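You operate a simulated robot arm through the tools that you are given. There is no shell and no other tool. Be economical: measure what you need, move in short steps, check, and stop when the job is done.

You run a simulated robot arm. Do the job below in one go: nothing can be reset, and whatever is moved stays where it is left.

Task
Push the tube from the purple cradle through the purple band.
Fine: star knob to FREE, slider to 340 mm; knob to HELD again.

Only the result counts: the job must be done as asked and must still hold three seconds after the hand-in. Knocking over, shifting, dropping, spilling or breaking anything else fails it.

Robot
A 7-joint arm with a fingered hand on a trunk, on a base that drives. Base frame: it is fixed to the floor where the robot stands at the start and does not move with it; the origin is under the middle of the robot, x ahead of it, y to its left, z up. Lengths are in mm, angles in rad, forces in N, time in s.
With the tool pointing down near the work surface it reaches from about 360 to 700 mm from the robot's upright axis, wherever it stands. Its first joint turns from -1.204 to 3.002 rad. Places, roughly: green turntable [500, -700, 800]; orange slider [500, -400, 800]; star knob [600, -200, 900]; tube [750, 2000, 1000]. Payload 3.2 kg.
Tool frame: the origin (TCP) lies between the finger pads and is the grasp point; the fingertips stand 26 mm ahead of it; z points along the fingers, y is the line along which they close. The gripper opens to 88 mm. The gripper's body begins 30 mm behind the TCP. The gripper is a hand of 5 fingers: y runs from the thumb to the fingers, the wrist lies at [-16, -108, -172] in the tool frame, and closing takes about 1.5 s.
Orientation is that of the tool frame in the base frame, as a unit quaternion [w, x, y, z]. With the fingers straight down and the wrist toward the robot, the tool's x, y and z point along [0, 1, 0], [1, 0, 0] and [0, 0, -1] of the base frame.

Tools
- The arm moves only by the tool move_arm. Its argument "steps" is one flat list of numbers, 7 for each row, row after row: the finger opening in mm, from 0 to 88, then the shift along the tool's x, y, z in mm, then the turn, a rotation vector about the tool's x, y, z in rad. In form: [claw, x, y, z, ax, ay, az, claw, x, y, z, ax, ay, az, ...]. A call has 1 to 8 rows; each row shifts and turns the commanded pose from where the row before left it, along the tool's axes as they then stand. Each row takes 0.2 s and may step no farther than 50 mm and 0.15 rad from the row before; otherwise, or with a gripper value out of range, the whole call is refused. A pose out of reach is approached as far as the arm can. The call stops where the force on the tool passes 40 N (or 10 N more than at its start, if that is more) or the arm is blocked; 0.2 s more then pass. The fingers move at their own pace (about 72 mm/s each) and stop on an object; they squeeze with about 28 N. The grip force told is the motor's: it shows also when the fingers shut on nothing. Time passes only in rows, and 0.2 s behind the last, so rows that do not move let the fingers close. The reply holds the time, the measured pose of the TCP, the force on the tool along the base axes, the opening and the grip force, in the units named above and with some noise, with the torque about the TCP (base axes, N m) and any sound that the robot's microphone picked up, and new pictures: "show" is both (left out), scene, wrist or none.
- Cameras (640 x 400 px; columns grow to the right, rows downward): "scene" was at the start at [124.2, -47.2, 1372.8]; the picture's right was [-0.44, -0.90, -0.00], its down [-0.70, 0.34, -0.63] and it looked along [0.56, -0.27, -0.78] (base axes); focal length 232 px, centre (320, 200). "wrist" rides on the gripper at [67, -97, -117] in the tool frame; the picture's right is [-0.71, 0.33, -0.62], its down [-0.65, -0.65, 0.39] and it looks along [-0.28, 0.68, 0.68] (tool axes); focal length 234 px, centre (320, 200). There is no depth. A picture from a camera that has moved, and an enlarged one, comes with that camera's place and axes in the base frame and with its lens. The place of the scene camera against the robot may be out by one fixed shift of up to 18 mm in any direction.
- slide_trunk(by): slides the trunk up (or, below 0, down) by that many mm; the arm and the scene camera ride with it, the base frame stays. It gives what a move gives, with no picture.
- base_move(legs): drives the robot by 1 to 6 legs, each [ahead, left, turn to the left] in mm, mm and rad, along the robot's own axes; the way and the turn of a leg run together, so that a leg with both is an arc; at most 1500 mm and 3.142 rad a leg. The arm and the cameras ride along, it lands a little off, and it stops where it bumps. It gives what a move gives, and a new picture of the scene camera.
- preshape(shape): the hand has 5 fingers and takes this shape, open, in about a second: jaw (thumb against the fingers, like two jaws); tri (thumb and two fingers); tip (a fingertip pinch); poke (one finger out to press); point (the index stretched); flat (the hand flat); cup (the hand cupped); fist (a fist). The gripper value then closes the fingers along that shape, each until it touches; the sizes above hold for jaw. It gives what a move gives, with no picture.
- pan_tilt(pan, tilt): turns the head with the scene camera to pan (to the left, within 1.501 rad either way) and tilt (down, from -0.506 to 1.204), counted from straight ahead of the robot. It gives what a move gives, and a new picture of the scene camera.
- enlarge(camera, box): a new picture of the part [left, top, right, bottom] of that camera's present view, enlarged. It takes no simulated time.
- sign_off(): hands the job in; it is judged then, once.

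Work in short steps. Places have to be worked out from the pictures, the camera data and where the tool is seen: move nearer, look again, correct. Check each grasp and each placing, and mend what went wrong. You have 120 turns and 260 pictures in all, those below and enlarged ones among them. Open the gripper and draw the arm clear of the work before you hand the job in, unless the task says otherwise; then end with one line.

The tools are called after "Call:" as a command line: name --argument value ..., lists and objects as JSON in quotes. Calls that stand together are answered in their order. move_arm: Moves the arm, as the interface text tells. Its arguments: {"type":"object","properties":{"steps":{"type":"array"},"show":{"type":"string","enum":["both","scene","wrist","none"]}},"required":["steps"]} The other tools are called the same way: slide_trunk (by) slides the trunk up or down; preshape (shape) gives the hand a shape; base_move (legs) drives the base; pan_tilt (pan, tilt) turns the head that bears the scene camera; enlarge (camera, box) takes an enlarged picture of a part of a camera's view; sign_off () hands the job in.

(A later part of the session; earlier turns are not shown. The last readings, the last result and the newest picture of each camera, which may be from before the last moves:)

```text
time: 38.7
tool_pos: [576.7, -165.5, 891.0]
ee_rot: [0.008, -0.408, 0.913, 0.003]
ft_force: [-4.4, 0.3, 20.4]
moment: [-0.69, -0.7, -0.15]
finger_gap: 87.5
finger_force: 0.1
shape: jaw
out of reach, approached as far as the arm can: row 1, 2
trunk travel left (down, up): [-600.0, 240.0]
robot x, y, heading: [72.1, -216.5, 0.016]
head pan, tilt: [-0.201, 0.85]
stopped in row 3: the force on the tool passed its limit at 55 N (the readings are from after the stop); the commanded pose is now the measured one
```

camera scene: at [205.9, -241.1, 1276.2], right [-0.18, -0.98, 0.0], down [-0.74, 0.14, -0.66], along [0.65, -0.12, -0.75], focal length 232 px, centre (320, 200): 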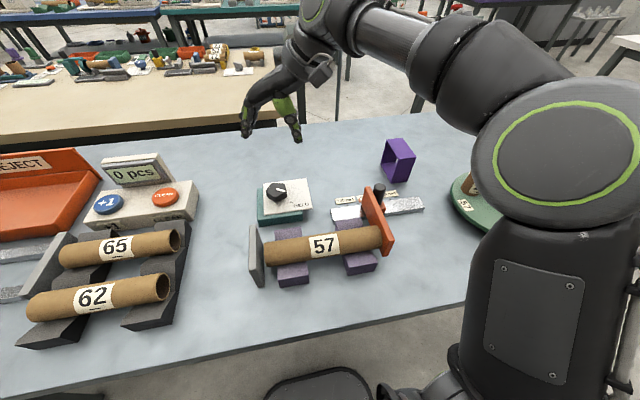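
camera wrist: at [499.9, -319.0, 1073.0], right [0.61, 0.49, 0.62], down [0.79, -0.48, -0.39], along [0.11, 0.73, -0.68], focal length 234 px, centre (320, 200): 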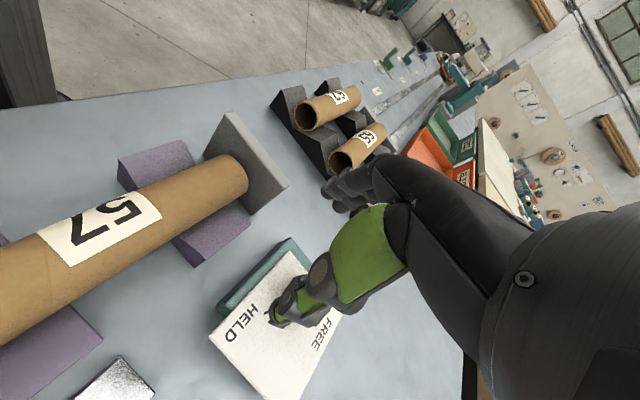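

It went out of reach and touched something (likely knob/box). I lift immediately and look.

Call:
move_arm --steps '[88, 0, 0, -30, 0, 0, 0, 88, 0, 0, -40, 0, 0, 0.1, 88, 0, 0, -20, 0, 0, 0.15, 88, 0, 0, 0, 0, 0, 0]'

Call:
enlarge --camera "scene" --box '[230, 150, 430, 290]'

```text
time: 39.7
tool_pos: [573.5, -161.3, 978.4]
ee_rot: [0.005, -0.291, 0.957, 0.003]
ft_force: [0.8, -0.1, -1.0]
moment: [-0.01, -0.02, -0.02]
finger_gap: 87.9
finger_force: 0.0
shape: jaw
out of reach, approached as far as the arm can: row 1
trunk travel left (down, up): [-600.0, 240.0]
robot x, y, heading: [69.2, -209.8, 0.014]
head pan, tilt: [-0.201, 0.85]
camera scene: at [205.2, -240.9, 1276.2], right [-0.18, -0.98, 0.0], down [-0.74, 0.14, -0.66], along [0.65, -0.12, -0.75], focal length 232 px, centre (320, 200)
camera wrist: at [571.2, -280.5, 1094.3], right [0.4, 0.66, 0.63], down [0.91, -0.18, -0.38], along [-0.14, 0.73, -0.67], focal length 234 px, centre (320, 200)
```

scene: 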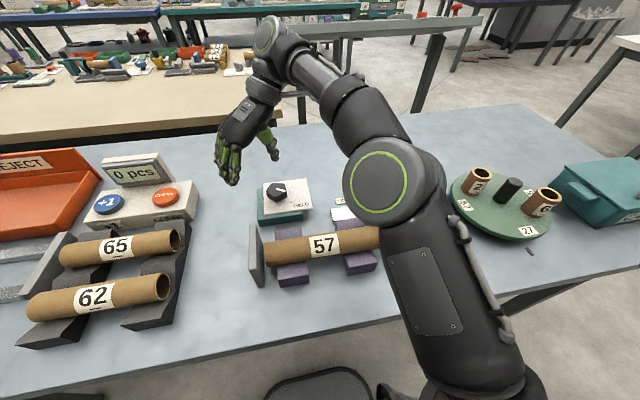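
wrist: 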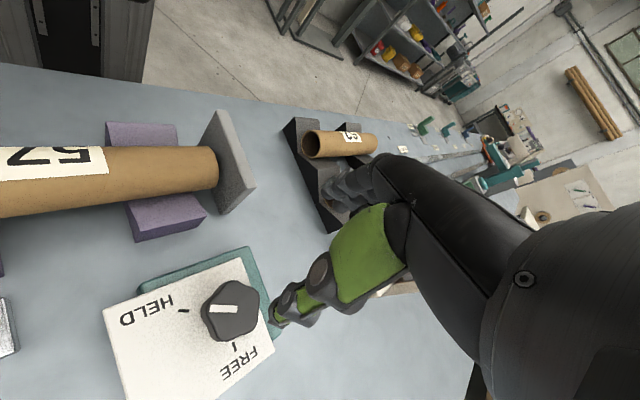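

```text
2.86 times, centred on (330, 220) of scene
camera zoom: at [205.2, -240.9, 1276.2], right [-0.18, -0.98, 0.0], down [-0.74, 0.14, -0.66], along [0.65, -0.12, -0.75], focal length 664 px, centre (291, 143)
```

zoom: 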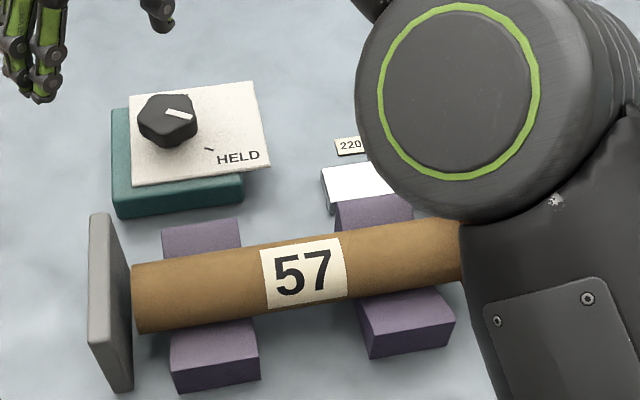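

The FREE tick is now visible; I enlarge to measure the angle.

Call:
enlarge --camera "wrist" --box '[100, 230, 300, 400]'

```text
2.35 times, centred on (200, 315) of wrist
camera zoom: at [571.2, -280.5, 1094.3], right [0.4, 0.66, 0.63], down [0.91, -0.18, -0.38], along [-0.14, 0.73, -0.67], focal length 551 px, centre (602, -71)
```

zoom: 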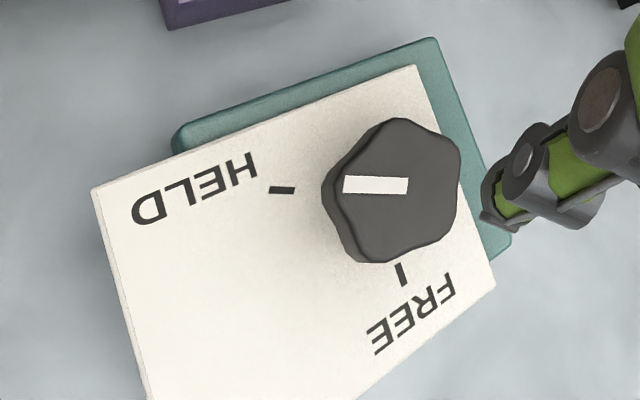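

HELD≈-119°, FREE≈-4°: a turn of ~115°. End yaw up to 121° works; I test the start yaw (~6°) above the knob.

Call:
move_arm --steps '[88, -1.6, -40.8, 0, 0, 0, 0.1, 88, 0, 0, 0, 0, 0, 0.15, 88, 0, 0, 0, 0, 0, 0.15, 88, 0, 0, 0, 0, 0, 0.15, 88, 0, 0, 0, 0, 0, 0.15, 88, 0, 0, 0, 0, 0, 0.15, 88, 0, 0, 0, 0, 0, 0.15, 88, 0, 0, 0, 0, 0, 0.15]' --show "none"

Call:
move_arm --steps '[88, 0, 0, 0, 0, 0, 0.15, 88, 0, 0, 0, 0, 0, 0.15, 88, 0, 0, 0, 0, 0, 0.15, 88, 0, 0, 0, 0, 0, 0.15, 88, 0, 0, 0, 0, 0, 0.15, 88, 0, 0, 0, 0, 0, 0.15, 88, 0, 0, 0, 0, 0, 0]'

```text
time: 41.5
tool_pos: [595.9, -193.4, 978.6]
ee_rot: [0.002, 0.276, 0.961, 0.005]
ft_force: [0.3, -0.5, 0.1]
moment: [0.0, 0.0, 0.04]
finger_gap: 87.8
finger_force: 0.2
shape: jaw
trunk travel left (down, up): [-600.0, 240.0]
robot x, y, heading: [70.1, -213.6, 0.013]
head pan, tilt: [-0.201, 0.85]
```

```text
time: 43.1
tool_pos: [598.0, -194.8, 978.7]
ee_rot: [0.0, 0.665, 0.746, 0.006]
ft_force: [-0.7, 0.0, 0.0]
moment: [-0.01, 0.0, 0.01]
finger_gap: 87.8
finger_force: 0.0
shape: jaw
trunk travel left (down, up): [-600.0, 240.0]
robot x, y, heading: [72.0, -214.7, 0.017]
head pan, tilt: [-0.201, 0.85]
camera scene: at [204.7, -241.4, 1276.3], right [-0.18, -0.98, 0.0], down [-0.74, 0.14, -0.66], along [0.65, -0.12, -0.75], focal length 232 px, centre (320, 200)
camera wrist: at [491.4, -140.5, 1094.9], right [0.4, -0.67, 0.62], down [-0.57, -0.72, -0.4], along [0.71, -0.2, -0.67], focal length 234 px, centre (320, 200)
```

scene: 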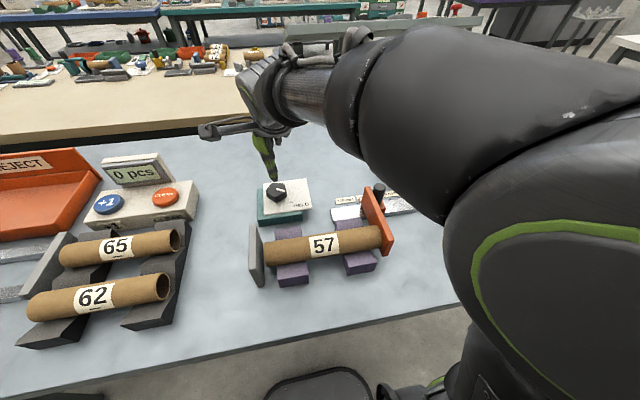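
wrist: 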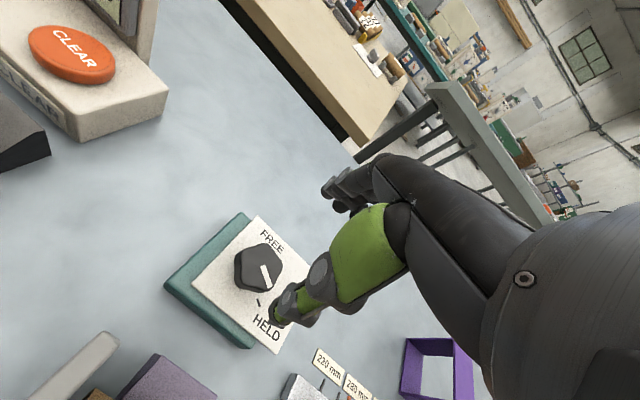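

Good tracking at yaw ~6.6°. Descend to z≈874 and check tracking.

Call:
move_arm --steps '[88, 0, 0, 35, 0, 0, 0, 88, 0, 0, 35, 0, 0, 0, 88, 0, 0, 20, 0, 0, 0, 88, 0, 0, 14, 0, 0, 0, 88, 0, 0, 0, 0, 0, 0]' --show "wrist"

```text
time: 44.3
tool_pos: [597.3, -193.9, 873.1]
ee_rot: [0.001, 0.666, 0.746, 0.006]
ft_force: [-1.6, -0.2, 0.9]
moment: [0.02, -0.01, -0.05]
finger_gap: 87.8
finger_force: 0.1
shape: jaw
trunk travel left (down, up): [-600.0, 240.0]
robot x, y, heading: [72.7, -214.1, 0.019]
head pan, tilt: [-0.201, 0.85]
camera wrist: at [492.1, -139.2, 990.3], right [0.41, -0.67, 0.62], down [-0.57, -0.72, -0.4], along [0.71, -0.19, -0.67], focal length 234 px, centre (320, 200)
```

wrist: 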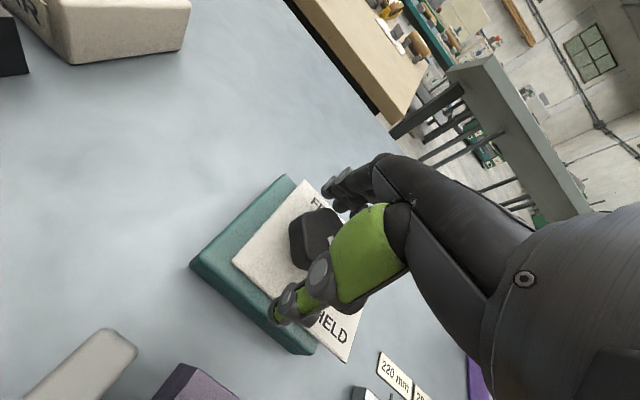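

Excellent. Close on the knob.

Call:
move_arm --steps '[20, 0, 0, 0, 0, 0, 0, 20, 0, 0, 0, 0, 0, 0, 20, 0, 0, 0, 0, 0, 0, 20, 0, 0, 0, 0, 0, 0, 20, 0, 0, 0, 0, 0, 0, 20, 0, 0, 0, 0, 0, 0]' --show "none"

Call:
move_arm --steps '[20, 0, 0, 0, 0, 0, -0.13, 20, 0, 0, 0, 0, 0, -0.13, 20, 0, 0, 0, 0, 0, -0.13, 20, 0, 0, 0, 0, 0, -0.13, 20, 0, 0, 0, 0, 0, -0.13]' --show "wrist"

```text
time: 45.7
tool_pos: [598.4, -192.8, 873.4]
ee_rot: [-0.001, 0.665, 0.747, 0.005]
ft_force: [-2.7, 1.3, -2.1]
moment: [0.01, 0.16, -0.02]
finger_gap: 39.3
finger_force: 27.6
shape: jaw
trunk travel left (down, up): [-600.0, 240.0]
robot x, y, heading: [68.9, -212.0, 0.016]
head pan, tilt: [-0.201, 0.85]
```

```text
time: 46.9
tool_pos: [597.4, -194.2, 875.2]
ee_rot: [0.002, 0.39, 0.921, 0.003]
ft_force: [-6.5, -3.4, -5.6]
moment: [-0.21, 0.22, -0.04]
finger_gap: 38.8
finger_force: 27.6
shape: jaw
trunk travel left (down, up): [-600.0, 240.0]
robot x, y, heading: [71.9, -213.5, 0.014]
head pan, tilt: [-0.201, 0.85]
camera wrist: at [479.6, -215.4, 990.1], right [0.73, -0.28, 0.63], down [-0.02, -0.92, -0.4], along [0.69, 0.28, -0.67], focal length 234 px, centre (320, 200)
```

wrist: 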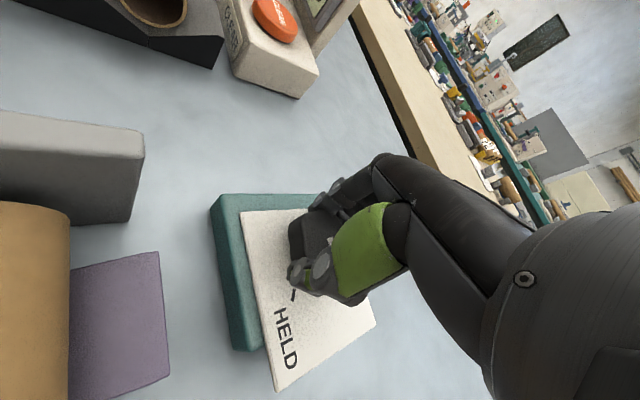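

Continuing the turn.

Call:
move_arm --steps '[20, 0, 0, 0, 0, 0, -0.135, 20, 0, 0, 0, 0, 0, -0.135, 20, 0, 0, 0, 0, 0, -0.135, 20, 0, 0, 0, 0, 0, -0.135, 20, 0, 0, 0, 0, 0, -0.135]' --show "wrist"

Call:
enlarge --camera "wrist" --box '[220, 170, 400, 320]'

```text
time: 48.1
tool_pos: [597.4, -195.1, 875.3]
ee_rot: [0.004, 0.066, 0.998, 0.004]
ft_force: [-6.4, -9.8, -7.1]
moment: [-0.37, 0.07, -0.02]
finger_gap: 37.8
finger_force: 27.9
shape: jaw
trunk travel left (down, up): [-600.0, 240.0]
robot x, y, heading: [68.7, -217.2, 0.018]
head pan, tilt: [-0.201, 0.85]
camera wrist: at [517.7, -285.2, 989.7], right [0.74, 0.23, 0.63], down [0.56, -0.73, -0.39], along [0.37, 0.64, -0.67], focal length 234 px, centre (320, 200)
```

wrist: 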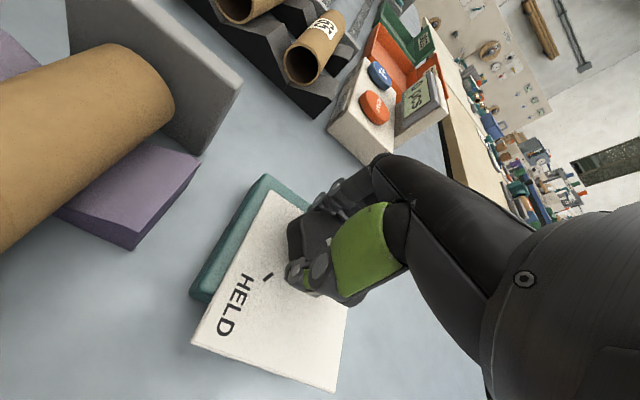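

```text
2.67 times, centred on (310, 245) of wrist
camera zoom: at [517.7, -285.2, 989.7], right [0.74, 0.23, 0.63], down [0.56, -0.73, -0.39], along [0.37, 0.64, -0.67], focal length 624 px, centre (347, 80)
```

zoom: 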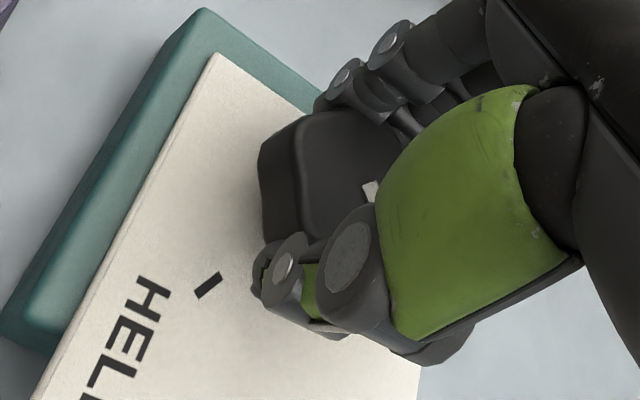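

The pointer has moved away from HELD, so the knob follows. Five more rows to ~121°.

Call:
move_arm --steps '[20, 0, 0, 0, 0, 0, -0.135, 20, 0, 0, 0, 0, 0, -0.135, 20, 0, 0, 0, 0, 0, -0.135, 20, 0, 0, 0, 0, 0, -0.135, 20, 0, 0, 0, 0, 0, -0.1]' --show "wrist"

Call:
enlarge --camera "wrist" --box '[220, 170, 400, 320]'

```text
time: 49.3
tool_pos: [598.6, -196.8, 874.5]
ee_rot: [0.005, -0.25, 0.968, 0.003]
ft_force: [-0.8, -14.6, -5.7]
moment: [-0.39, -0.11, 0.04]
finger_gap: 37.9
finger_force: 27.7
shape: jaw
trunk travel left (down, up): [-600.0, 240.0]
robot x, y, heading: [72.7, -211.7, 0.014]
head pan, tilt: [-0.201, 0.85]
camera wrist: at [586.4, -315.7, 989.8], right [0.45, 0.63, 0.63], down [0.89, -0.25, -0.38], along [-0.08, 0.74, -0.67], focal length 234 px, centre (320, 200)
```

wrist: 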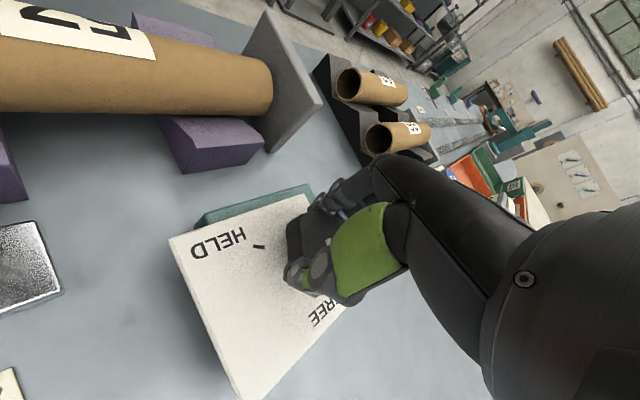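

```text
2.67 times, centred on (310, 245) of wrist
camera zoom: at [586.4, -315.7, 989.8], right [0.45, 0.63, 0.63], down [0.89, -0.25, -0.38], along [-0.08, 0.74, -0.67], focal length 624 px, centre (347, 80)
```

zoom: 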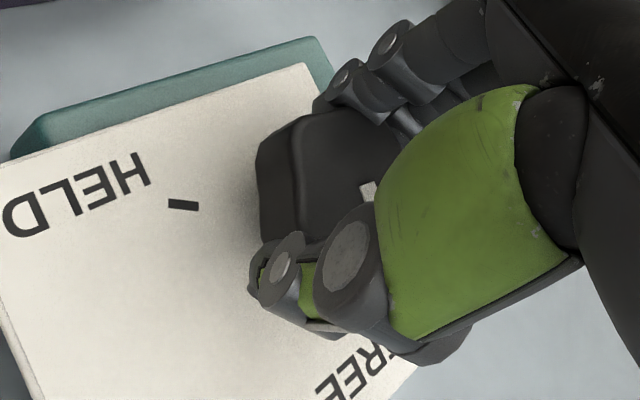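

Turned ~112°. I open, lift and look at the pointer.

Call:
move_arm --steps '[88, 0, 0, 0, 0, 0, 0, 88, 0, 0, 0, 0, 0, 0, 88, 0, 0, 0, 0, 0, 0, 88, 0, 0, -20, 0, 0, 0, 88, 0, 0, -40, 0, 0, 0, 88, 0, -20, -40, 0, 0, 0.1]' --show "wrist"

Call:
enlarge --camera "wrist" --box '[140, 200, 320, 350]'

Call:
enlarge --camera "scene" --box '[240, 160, 340, 240]'

```text
time: 50.7
tool_pos: [606.9, -212.8, 974.1]
ee_rot: [0.005, -0.202, 0.979, 0.004]
ft_force: [0.0, -0.7, 0.1]
moment: [-0.01, -0.02, -0.01]
finger_gap: 87.7
finger_force: 0.0
shape: jaw
trunk travel left (down, up): [-600.0, 240.0]
robot x, y, heading: [70.2, -216.3, 0.019]
head pan, tilt: [-0.201, 0.85]
camera wrist: at [582.6, -331.3, 1090.0], right [0.51, 0.58, 0.63], down [0.86, -0.34, -0.39], along [-0.01, 0.74, -0.67], focal length 234 px, centre (320, 200)
```

wrist: 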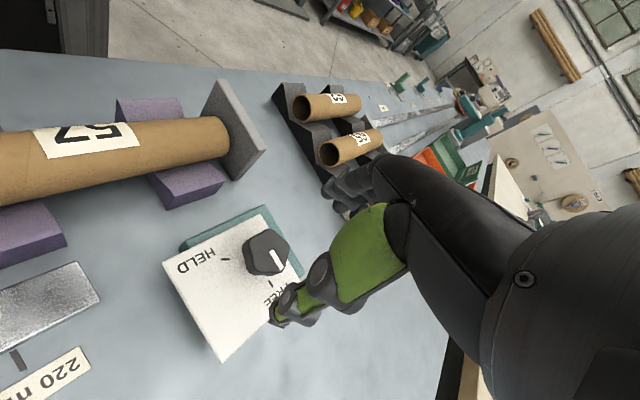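

```text
2.67 times, centred on (230, 275) of wrist
camera zoom: at [582.6, -331.3, 1090.0], right [0.51, 0.58, 0.63], down [0.86, -0.34, -0.39], along [-0.01, 0.74, -0.67], focal length 624 px, centre (560, 0)
```

zoom: 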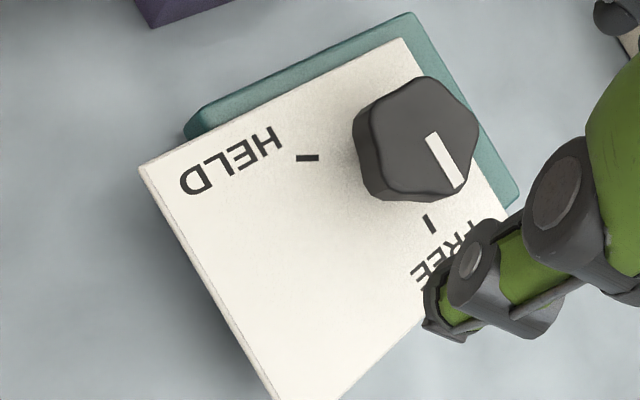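

```text
5.00 times, centred on (290, 200) of scene
camera zoom: at [204.5, -241.9, 1276.3], right [-0.18, -0.98, 0.0], down [-0.74, 0.14, -0.66], along [0.65, -0.12, -0.75], focal length 1162 px, centre (470, 200)
```

zoom: 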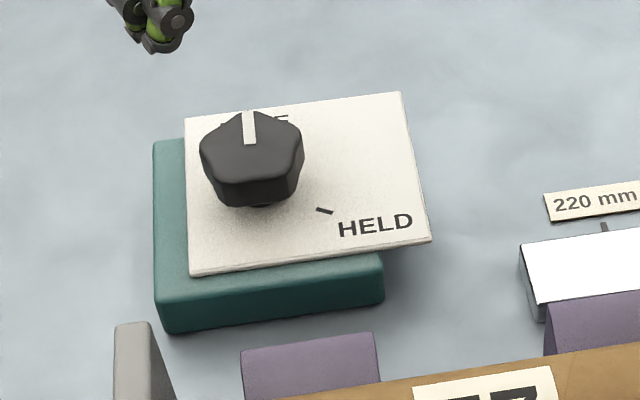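

FREE is reached (pointer on the FREE tick within a few degrees). Next, the slider: I move to view the handle (about (540,-430,890)).

Call:
move_arm --steps '[88, 38, -24, -20, 0, 0, 0, 88, 38, -24, -10, 0, 0, 0, 88, 38, -24, 0, 0, 0, 0, 88, 38, -24, 0, 0, 0, 0, 88, 0, 0, 0, 0, 0, 0.15, 88, 0, 0, 0, 0, 0, 0.15, 88, 0, 0, 0, 0, 0, 0.15, 88, 0, 0, 0, 0, 0, 0.15]' --show "none"

Call:
move_arm --steps '[88, 0, 0, 0, 0, 0, 0.15, 88, 0, 0, 0, 0, 0, 0.15, 88, 0, 0, 0, 0, 0, 0.15, 88, 0, 0, 0, 0, 0, 0.15, 88, 0, 0, 0, 0, 0, 0.15, 88, 0, 0, 0, 0, 0, 0]'

```text
time: 52.5
tool_pos: [505.5, -361.4, 1002.1]
ee_rot: [0.004, 0.096, 0.995, 0.005]
ft_force: [-0.3, 0.0, 0.8]
moment: [-0.01, -0.04, 0.0]
finger_gap: 87.7
finger_force: 0.1
shape: jaw
trunk travel left (down, up): [-600.0, 240.0]
robot x, y, heading: [74.1, -217.1, 0.016]
head pan, tilt: [-0.201, 0.85]
```

```text
time: 53.9
tool_pos: [504.9, -359.8, 1002.1]
ee_rot: [0.003, 0.454, 0.891, 0.006]
ft_force: [-0.1, -0.1, 0.4]
moment: [0.01, -0.02, -0.03]
finger_gap: 88.0
finger_force: 0.1
shape: jaw
trunk travel left (down, up): [-600.0, 240.0]
robot x, y, heading: [69.7, -215.1, 0.019]
head pan, tilt: [-0.201, 0.85]
camera scene: at [204.8, -241.4, 1276.3], right [-0.18, -0.98, 0.0], down [-0.74, 0.14, -0.66], along [0.65, -0.12, -0.75], focal length 232 px, centre (320, 200)
camera wrist: at [386.1, -365.4, 1117.9], right [0.68, -0.38, 0.63], down [-0.14, -0.91, -0.4], along [0.72, 0.18, -0.67], focal length 234 px, centre (320, 200)
```

scene: 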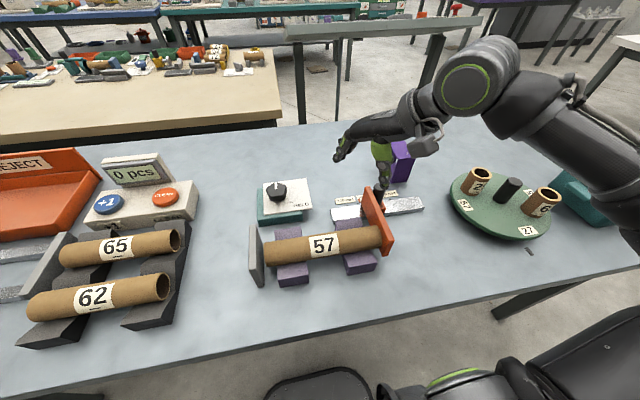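
wrist: 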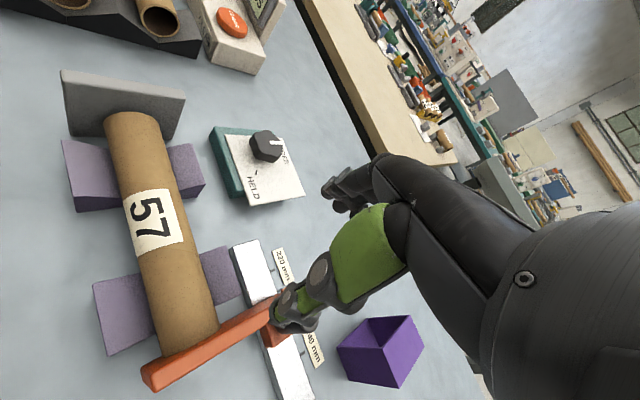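

The thumb hides the handle; I shift 60 mm to −y for a clear look.

Call:
move_arm --steps '[88, -18, -25, 0, 0, 0, 0, 88, -18, -25, 0, 0, 0, 0, 88, 0, 0, 0, 0, 0, 0]' --show "wrist"

Call:
enlarge --camera "wrist" --box '[120, 180, 360, 350]'

```text
time: 54.7
tool_pos: [487.1, -421.0, 1001.5]
ee_rot: [0.001, 0.454, 0.891, 0.004]
ft_force: [0.2, 1.1, -0.5]
moment: [-0.02, -0.02, 0.03]
finger_gap: 88.0
finger_force: 0.0
shape: jaw
trunk travel left (down, up): [-600.0, 240.0]
robot x, y, heading: [74.6, -213.5, 0.012]
head pan, tilt: [-0.201, 0.85]
camera wrist: at [367.4, -424.9, 1117.6], right [0.68, -0.38, 0.63], down [-0.14, -0.91, -0.4], along [0.72, 0.18, -0.67], focal length 234 px, centre (320, 200)
```

wrist: 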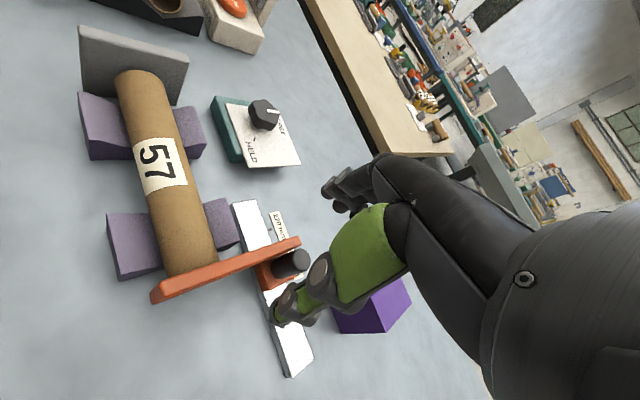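

```text
2.35 times, centred on (240, 265) of wrist
camera zoom: at [367.4, -424.9, 1117.6], right [0.68, -0.38, 0.63], down [-0.14, -0.91, -0.4], along [0.72, 0.18, -0.67], focal length 551 px, centre (508, 47)
```

zoom: 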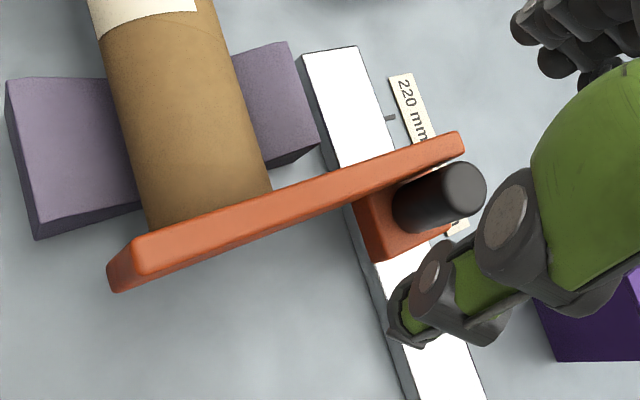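

Post top ≈ (539,-432), plate's +y face ≈ y −404, rail runs along y. I'll grip post and plate together, closing along y. First rotate the hand to ~89°.

Call:
move_arm --steps '[88, 0, 0, 0, 0, 0, -0.132, 88, 0, 0, 0, 0, 0, -0.132, 88, 0, 0, 0, 0, 0, -0.132, 88, 0, 0, 0, 0, 0, -0.132, 88, 0, 0, 0, 0, 0, -0.132, 88, 0, 0, 0, 0, 0, -0.132, 88, 0, 0, 0, 0, 0, -0.132, 88, -50, 0, 0, 0, 0, 0]' --show "wrist"

Call:
enlarge --camera "wrist" --box '[100, 200, 340, 400]'

```text
time: 56.5
tool_pos: [537.7, -419.5, 1001.2]
ee_rot: [0.001, 0.007, 1.0, 0.004]
ft_force: [0.2, -0.3, -0.6]
moment: [0.0, 0.01, 0.01]
finger_gap: 87.2
finger_force: 0.1
shape: jaw
trunk travel left (down, up): [-600.0, 240.0]
robot x, y, heading: [71.3, -215.7, 0.015]
head pan, tilt: [-0.201, 0.85]
camera wrist: at [469.2, -517.3, 1116.6], right [0.71, 0.32, 0.63], down [0.64, -0.66, -0.39], along [0.29, 0.68, -0.67], focal length 234 px, centre (320, 200)
```

wrist: 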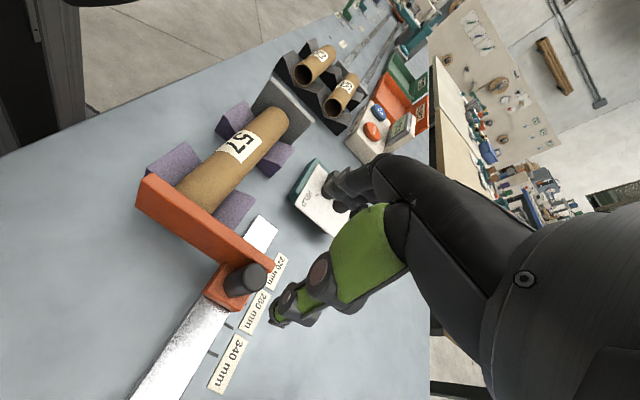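

```text
2.00 times, centred on (220, 300) of wrist
camera zoom: at [469.2, -517.3, 1116.6], right [0.71, 0.32, 0.63], down [0.64, -0.66, -0.39], along [0.29, 0.68, -0.67], focal length 468 px, centre (520, 0)
```

zoom: 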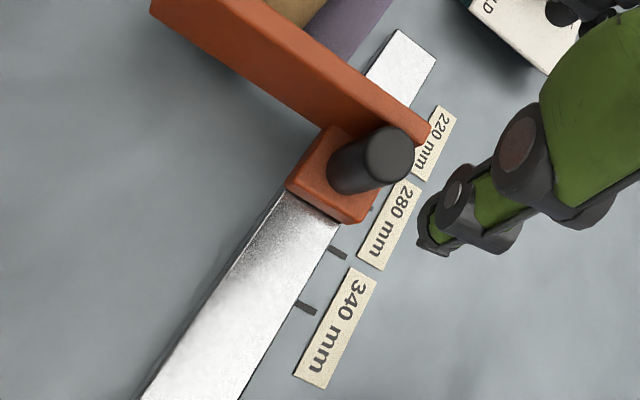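

Clear geometry: post at (539,-432), table z=800, ticks 30 mm apart with 340 at y≈-491; pointer at about 271. I descend around post and plate.

Call:
move_arm --steps '[88, -1.5, -4.5, 35, 0, 0, 0, 88, 0, 0, 35, 0, 0, 0, 88, 0, 0, 25, 0, 0, 0, 88, 0, 0, 17, 0, 0, 0, 88, 0, 0, 0, 0, 0, 0]' --show "wrist"

Call:
enlarge --camera "wrist" --box '[200, 150, 420, 350]'

```text
time: 57.7
tool_pos: [537.6, -423.5, 889.3]
ee_rot: [0.003, 0.009, 1.0, 0.004]
ft_force: [0.0, -0.5, -0.4]
moment: [0.0, 0.0, 0.01]
finger_gap: 87.9
finger_force: 0.1
shape: jaw
trunk travel left (down, up): [-600.0, 240.0]
robot x, y, heading: [69.4, -214.1, 0.015]
head pan, tilt: [-0.201, 0.85]
camera wrist: at [468.0, -521.4, 1005.3], right [0.71, 0.31, 0.63], down [0.64, -0.66, -0.39], along [0.3, 0.68, -0.67], focal length 234 px, centre (320, 200)
```

wrist: 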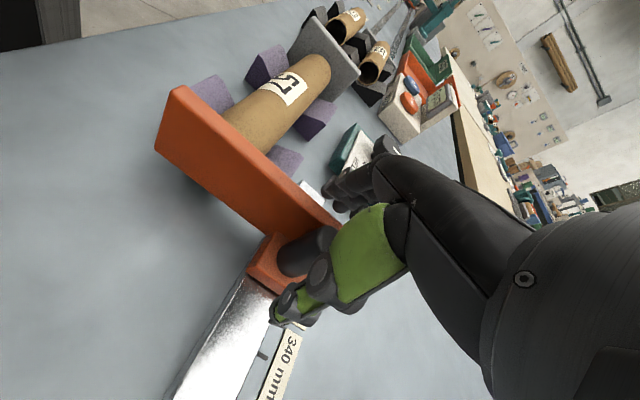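

```text
2.00 times, centred on (310, 250) of wrist
camera zoom: at [468.0, -521.4, 1005.3], right [0.71, 0.31, 0.63], down [0.64, -0.66, -0.39], along [0.3, 0.68, -0.67], focal length 468 px, centre (340, 100)
```

zoom: 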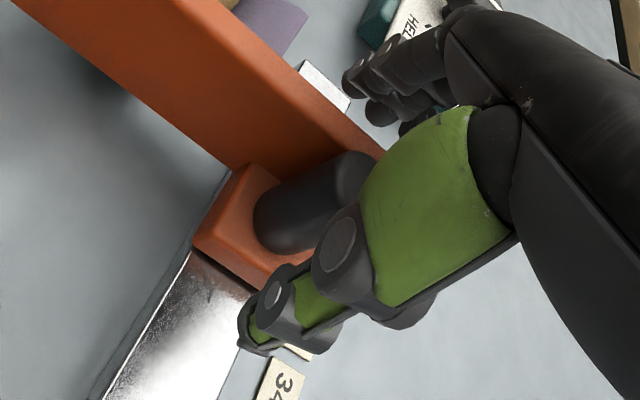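

Post and plate lie between thumb and fingers. Close.

Call:
move_arm --steps '[20, 0, 0, 0, 0, 0, 0, 20, 0, 0, 0, 0, 0, 0, 20, 0, 0, 0, 0, 0, 0, 20, 0, 0, 0, 0, 0, 0, 20, 0, 0, 0, 0, 0, 0, 20, 0, 0, 0, 0, 0, 0]' --show "wrist"

```text
time: 59.1
tool_pos: [537.2, -424.5, 891.5]
ee_rot: [0.004, 0.008, 1.0, 0.004]
ft_force: [-1.3, -0.3, -1.4]
moment: [-0.18, 0.03, -0.15]
finger_gap: 38.9
finger_force: 27.6
shape: jaw
trunk travel left (down, up): [-600.0, 240.0]
robot x, y, heading: [72.6, -213.2, 0.016]
head pan, tilt: [-0.201, 0.85]
camera wrist: at [468.0, -521.8, 1005.4], right [0.71, 0.31, 0.63], down [0.64, -0.66, -0.39], along [0.3, 0.68, -0.67], focal length 234 px, centre (320, 200)
```

wrist: 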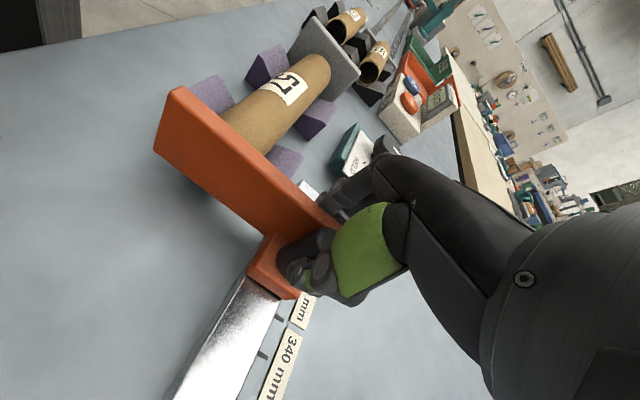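

Gripped (39 mm). Slide toward −y in small rows.

Call:
move_arm --steps '[20, 0, -11, 0, 0, 0, 0, 20, 0, -11, 0, 0, 0, 0, 20, 0, -11, 0, 0, 0, 0, 20, 0, -11, 0, 0, 0, 0, 20, 0, -11, 0, 0, 0, 0, 20, 0, -10, 0, 0, 0, 0]' --show "both"

```text
time: 60.5
tool_pos: [537.4, -488.6, 888.8]
ee_rot: [0.004, 0.009, 1.0, 0.004]
ft_force: [1.6, 1.1, 1.5]
moment: [-0.15, -0.01, -0.15]
finger_gap: 38.8
finger_force: 28.5
shape: jaw
trunk travel left (down, up): [-600.0, 240.0]
robot x, y, heading: [72.5, -215.7, 0.014]
head pan, tilt: [-0.201, 0.85]
camera scene: at [204.8, -241.2, 1276.4], right [-0.18, -0.98, 0.0], down [-0.74, 0.14, -0.66], along [0.65, -0.12, -0.75], focal length 232 px, centre (320, 200)
camera wrist: at [467.6, -586.2, 1005.1], right [0.71, 0.31, 0.63], down [0.64, -0.66, -0.39], along [0.3, 0.68, -0.67], focal length 234 px, centre (320, 200)
```

scene: 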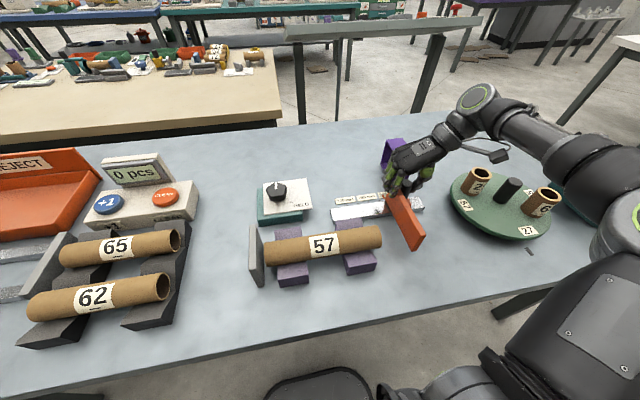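
wrist: 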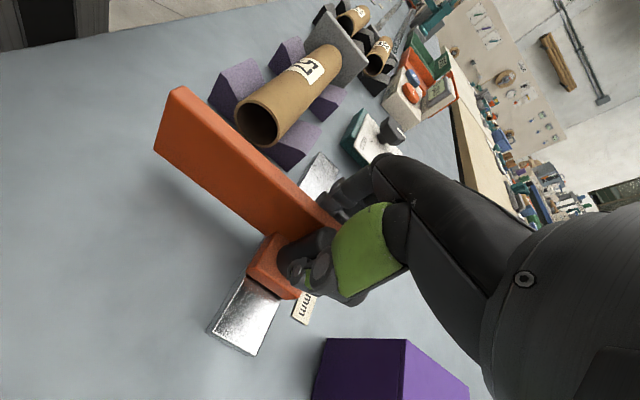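

The slider moved. I release, rise and view the pointer against the ticks.

Call:
move_arm --steps '[88, 0, 0, 0, 0, 0, 0, 88, 0, 0, 0, 0, 0, 0, 88, 0, 0, 0, 0, 0, 0, 88, 0, 0, -30, 0, 0, 0, 88, 0, 0, -45, 0, 0, 0, 88, 0, 0, -45, 0, 0, 0, 88, 0, 30, -10, 0, 0, 0]' --show "wrist"

Call:
enlarge --camera "wrist" --box '[180, 220, 360, 370]'

Call:
enlarge --camera "scene" --box '[320, 170, 430, 250]'

```text
time: 62.1
tool_pos: [536.5, -458.4, 1019.2]
ee_rot: [0.004, 0.009, 1.0, 0.003]
ft_force: [-0.7, -0.7, 0.1]
moment: [-0.01, -0.03, 0.01]
finger_gap: 87.8
finger_force: 0.0
shape: jaw
trunk travel left (down, up): [-600.0, 240.0]
robot x, y, heading: [73.1, -220.2, 0.016]
head pan, tilt: [-0.201, 0.85]
camera wrist: at [466.4, -555.8, 1135.4], right [0.71, 0.31, 0.63], down [0.64, -0.66, -0.39], along [0.3, 0.68, -0.67], focal length 234 px, centre (320, 200)
```

wrist: 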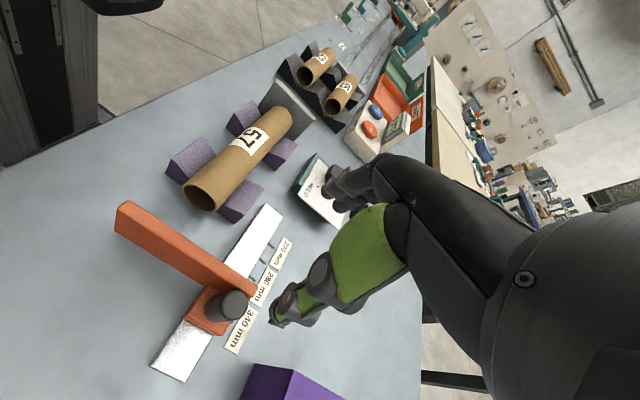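

```text
2.67 times, centred on (270, 295) of wrist
camera zoom: at [466.4, -555.8, 1135.4], right [0.71, 0.31, 0.63], down [0.64, -0.66, -0.39], along [0.3, 0.68, -0.67], focal length 624 px, centre (453, -53)
```

zoom: 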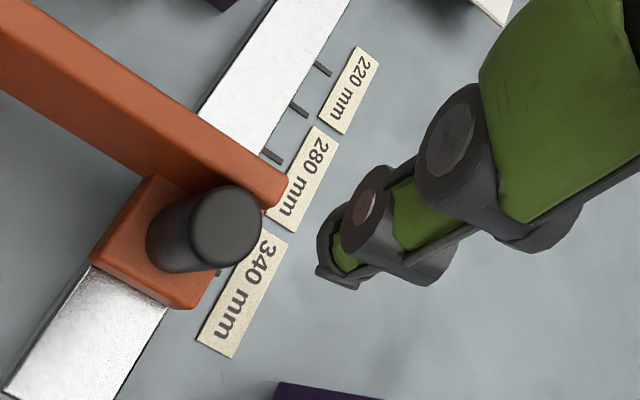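

```text
5.00 times, centred on (375, 210) of scene
camera zoom: at [204.6, -240.3, 1276.3], right [-0.18, -0.98, 0.0], down [-0.74, 0.14, -0.66], along [0.65, -0.12, -0.75], focal length 1162 px, centre (45, 150)
```

zoom: 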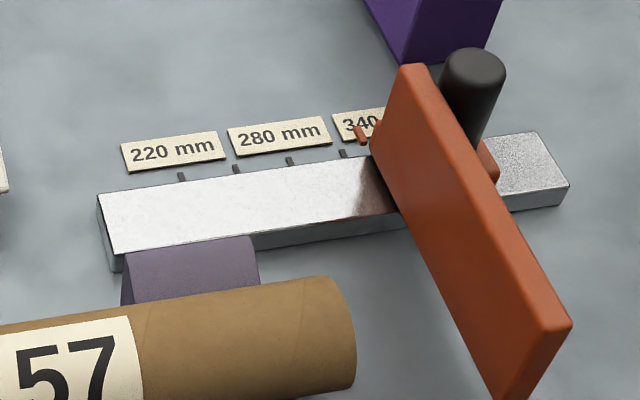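

Pointer (z≈818) reads about 314, so it needs roughly 25 mm more. I go back down, regrip and slide 22 mm further.

Call:
move_arm --steps '[88, 0, -30, 10, 0, 0, 0, 88, 0, 0, 45, 0, 0, 0, 88, 0, 0, 45, 0, 0, 0, 88, 0, 0, 30, 0, 0, 0, 20, 0, 0, 0, 0, 0, 0, 20, 0, 0, 0, 0, 0, 0, 20, 0, 0, 0, 0, 0, 0, 20, 0, 0, 0, 0, 0, 0]' --show "none"

Call:
move_arm --steps '[20, 0, 0, 0, 0, 0, 0, 20, 0, 0, 0, 0, 0, 0, 20, 0, -11, 0, 0, 0, 0, 20, 0, -11, 0, 0, 0, 0, 20, 0, 0, 0, 0, 0, 0]' --show "scene"

Call:
enlarge --camera "scene" --box '[320, 170, 430, 250]'

```text
time: 63.9
tool_pos: [537.3, -488.0, 889.7]
ee_rot: [0.002, 0.008, 1.0, 0.005]
ft_force: [-1.4, -0.1, -1.8]
moment: [-0.18, 0.0, -0.13]
finger_gap: 39.0
finger_force: 27.4
shape: jaw
trunk travel left (down, up): [-600.0, 240.0]
robot x, y, heading: [73.2, -211.6, 0.017]
head pan, tilt: [-0.201, 0.85]
```

```text
time: 65.1
tool_pos: [537.0, -509.5, 888.6]
ee_rot: [0.004, 0.009, 1.0, 0.004]
ft_force: [-1.0, 0.8, -2.6]
moment: [-0.19, -0.01, -0.08]
finger_gap: 38.9
finger_force: 27.7
shape: jaw
trunk travel left (down, up): [-600.0, 240.0]
robot x, y, heading: [71.4, -211.2, 0.014]
head pan, tilt: [-0.201, 0.85]
camera scene: at [205.0, -241.4, 1276.3], right [-0.18, -0.98, 0.0], down [-0.74, 0.14, -0.66], along [0.65, -0.12, -0.75], focal length 232 px, centre (320, 200)
```

scene: 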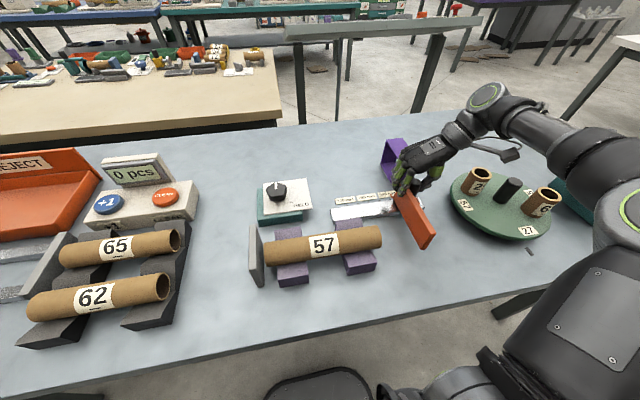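

```text
5.00 times, centred on (375, 210) of scene
camera zoom: at [205.0, -241.4, 1276.3], right [-0.18, -0.98, 0.0], down [-0.74, 0.14, -0.66], along [0.65, -0.12, -0.75], focal length 1162 px, centre (45, 150)
```

zoom: 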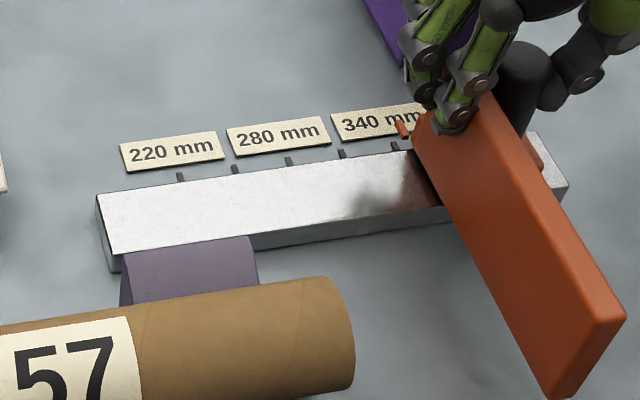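

Nearly at 340. I release, rise and take a parallax-free look (camera at y≈-490 looking along x).

Call:
move_arm --steps '[88, 0, 0, 0, 0, 0, 0, 88, 0, 0, 0, 0, 0, 0, 88, 0, 0, 0, 0, 0, 0, 88, 0, 0, -30, 0, 0, 0, 88, 0, 0, -45, 0, 0, 0, 88, 0, 0, -45, 0, 0, 0, 88, 0, 0, 0, 0, 0, 0.15, 88, 0, 0, 0, 0, 0, 0.15]' --show "none"

Call:
move_arm --steps '[88, 0, 0, 0, 0, 0, 0.15, 88, 0, 0, 0, 0, 0, 0.15, 88, 0, 0, 0, 0, 0, 0.15, 88, 0, 0, 0, 0, 0, 0.15, 88, 0, 0, 0, 0, 0, 0.15, 88, 0, 0, 0, 0, 0, 0.15, 88, 0, -30, 0, 0, 0, 0, 88, 0, -30, 0, 0, 0, 0]' --show "wrist"

```text
time: 66.9
tool_pos: [535.3, -511.4, 1009.2]
ee_rot: [0.004, 0.16, 0.987, 0.005]
ft_force: [-0.8, -0.5, 0.3]
moment: [0.03, -0.03, 0.0]
finger_gap: 87.7
finger_force: 0.0
shape: jaw
trunk travel left (down, up): [-600.0, 240.0]
robot x, y, heading: [71.5, -215.0, 0.02]
head pan, tilt: [-0.201, 0.85]
```

```text
time: 68.7
tool_pos: [478.9, -531.1, 1010.1]
ee_rot: [0.001, 0.572, 0.82, 0.006]
ft_force: [0.8, -0.6, 0.5]
moment: [0.0, -0.01, 0.0]
finger_gap: 88.0
finger_force: 0.0
shape: jaw
trunk travel left (down, up): [-600.0, 240.0]
robot x, y, heading: [73.5, -214.2, 0.018]
head pan, tilt: [-0.201, 0.85]
camera wrist: at [363.1, -504.1, 1126.0], right [0.55, -0.56, 0.62], down [-0.39, -0.83, -0.4], along [0.74, -0.02, -0.67], focal length 234 px, centre (320, 200)
```

wrist: 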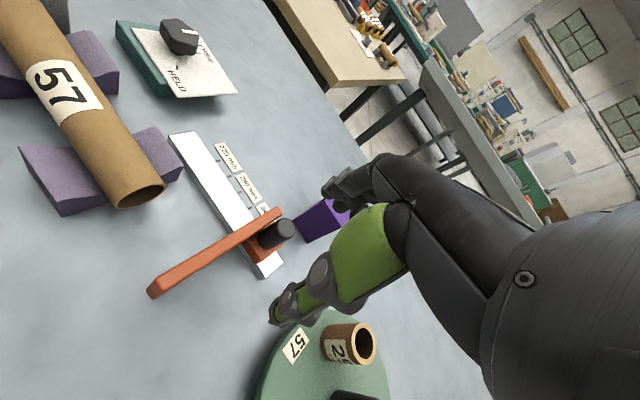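

Call:
enlarge --camera "wrist" --box '[200, 130, 310, 290]'

Call:
enlarge --camera "scene" --box '[350, 180, 430, 240]'

```text
2.50 times, centred on (255, 210) of wrist
camera zoom: at [363.1, -504.1, 1126.0], right [0.55, -0.56, 0.62], down [-0.39, -0.83, -0.4], along [0.74, -0.02, -0.67], focal length 585 px, centre (482, 175)
```

zoom: 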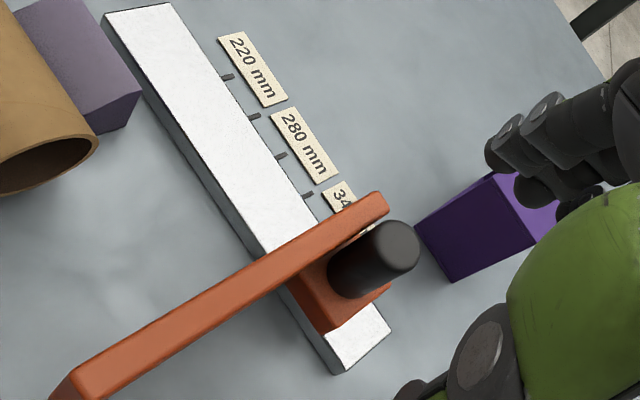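

```text
6.67 times, centred on (390, 210) of scene
camera zoom: at [204.2, -241.6, 1276.4], right [-0.18, -0.98, 0.0], down [-0.74, 0.14, -0.66], along [0.65, -0.12, -0.75], focal length 1550 px, centre (-147, 133)
```

zoom: 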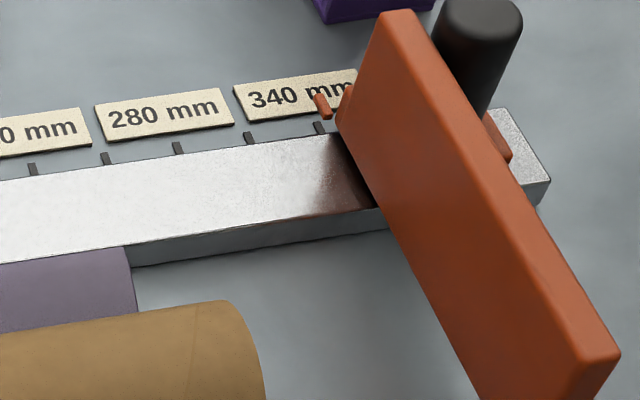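

I shift the wrist camera slightly to +y and closer for an almost parallax-free look at the pointer.

Call:
move_arm --steps '[88, 25, 15, 0, 0, 0, 0, 88, 5, 15, -20, 0, 0, 0, 88, 0, 0, 0, 0, 0, 0]' --show "wrist"

Call:
enlarge --camera "wrist" --box '[200, 170, 300, 270]'

```text
time: 69.5
tool_pos: [495.8, -493.4, 1029.0]
ee_rot: [0.0, 0.573, 0.82, 0.005]
ft_force: [0.6, -0.4, -0.7]
moment: [-0.01, 0.02, 0.0]
finger_gap: 88.0
finger_force: 0.1
shape: jaw
trunk travel left (down, up): [-600.0, 240.0]
robot x, y, heading: [71.9, -218.1, 0.014]
head pan, tilt: [-0.201, 0.85]
camera wrist: at [380.9, -466.2, 1145.9], right [0.55, -0.55, 0.62], down [-0.39, -0.83, -0.4], along [0.74, -0.02, -0.67], focal length 234 px, centre (320, 200)
```

wrist: 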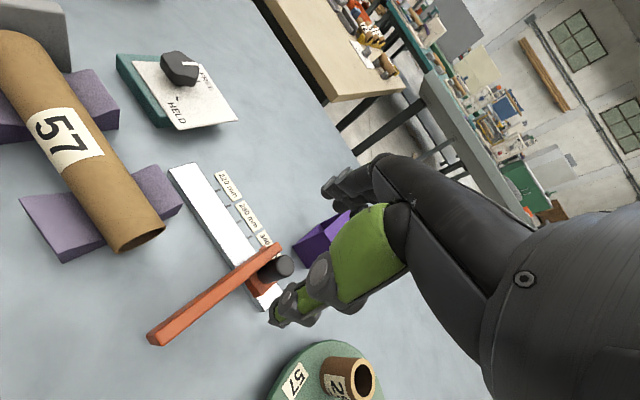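

```text
4.00 times, centred on (250, 220) of wrist
camera zoom: at [380.9, -466.2, 1145.9], right [0.55, -0.55, 0.62], down [-0.39, -0.83, -0.4], along [0.74, -0.02, -0.67], focal length 937 px, centre (600, 120)
```

zoom: 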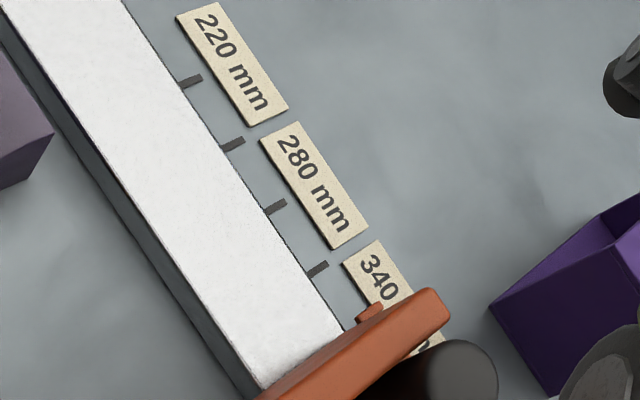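

Pointer reads ≈334.5 (tick 340 at y≈-491, pointer ≈-485). I rotate back and regrip for a 5.5 mm correction.

Call:
move_arm --steps '[88, 0, 0, 0, 0, 0, -0.15, 88, 0, 0, 0, 0, 0, -0.15, 88, 0, 0, 0, 0, 0, -0.15, 88, 0, 0, 0, 0, 0, -0.15, 88, 0, 0, 0, 0, 0, -0.15, 88, 0, 0, 0, 0, 0, -0.15, 88, 0, 0, 0, 0, 0, -0.15, 88, 0, 0, 0, 0, 0, -0.15]' --show "none"

Call:
move_arm --steps '[88, -41, -16, 20, 0, 0, 0, 88, 0, 0, 0, 0, 0, 0]' --show "none"

```text
time: 71.3
tool_pos: [498.3, -493.4, 1030.4]
ee_rot: [0.004, 0.008, 1.0, 0.004]
ft_force: [0.3, 0.8, -0.2]
moment: [-0.01, -0.02, -0.01]
finger_gap: 87.8
finger_force: 0.1
shape: jaw
trunk travel left (down, up): [-600.0, 240.0]
robot x, y, heading: [72.2, -211.6, 0.014]
head pan, tilt: [-0.201, 0.85]
```

```text
time: 71.9
tool_pos: [536.2, -511.7, 1009.6]
ee_rot: [0.004, 0.009, 1.0, 0.005]
ft_force: [-0.1, -0.3, 0.8]
moment: [0.02, -0.05, -0.02]
finger_gap: 87.9
finger_force: 0.0
shape: jaw
trunk travel left (down, up): [-600.0, 240.0]
robot x, y, heading: [71.3, -215.1, 0.014]
head pan, tilt: [-0.201, 0.85]
```

Call:
move_arm --steps '[88, 0, 2, 45, 0, 0, 0, 88, 0, 0, 45, 0, 0, 0, 88, 0, 0, 30, 0, 0, 0, 20, 0, 0, 0, 0, 0, 0, 20, 0, 0, 0, 0, 0, 0, 20, 0, 0, 0, 0, 0, 0, 20, 0, 0, 0, 0, 0, 0, 20, 0, 0, 0, 0, 0, 0]' --show "none"

Call:
move_arm --steps '[20, 0, 0, 0, 0, 0, 0, 20, 0, 0, 0, 0, 0, 0]' --show "none"

Call:
enlarge --camera "scene" --box '[350, 180, 430, 240]'

```text
time: 73.7
tool_pos: [538.1, -510.0, 890.6]
ee_rot: [0.003, 0.009, 1.0, 0.004]
ft_force: [-1.6, -1.2, -2.5]
moment: [-0.17, 0.05, -0.15]
finger_gap: 39.2
finger_force: 27.7
shape: jaw
trunk travel left (down, up): [-600.0, 240.0]
robot x, y, heading: [72.5, -214.0, 0.019]
head pan, tilt: [-0.201, 0.85]
```

```text
time: 74.3
tool_pos: [538.2, -509.1, 889.1]
ee_rot: [0.003, 0.009, 1.0, 0.004]
ft_force: [-2.1, -1.9, -3.4]
moment: [-0.21, 0.02, -0.15]
finger_gap: 39.2
finger_force: 27.9
shape: jaw
trunk travel left (down, up): [-600.0, 240.0]
robot x, y, heading: [70.7, -214.4, 0.015]
head pan, tilt: [-0.201, 0.85]
```

```text
6.67 times, centred on (390, 210) of scene
camera zoom: at [204.8, -241.9, 1276.3], right [-0.18, -0.98, 0.0], down [-0.74, 0.14, -0.66], along [0.65, -0.12, -0.75], focal length 1550 px, centre (-147, 133)
```

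zoom: 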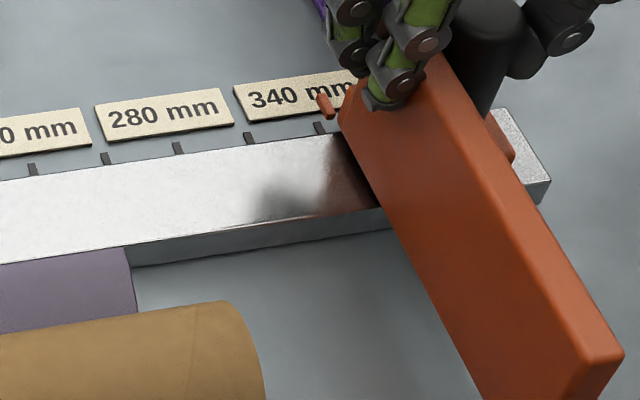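

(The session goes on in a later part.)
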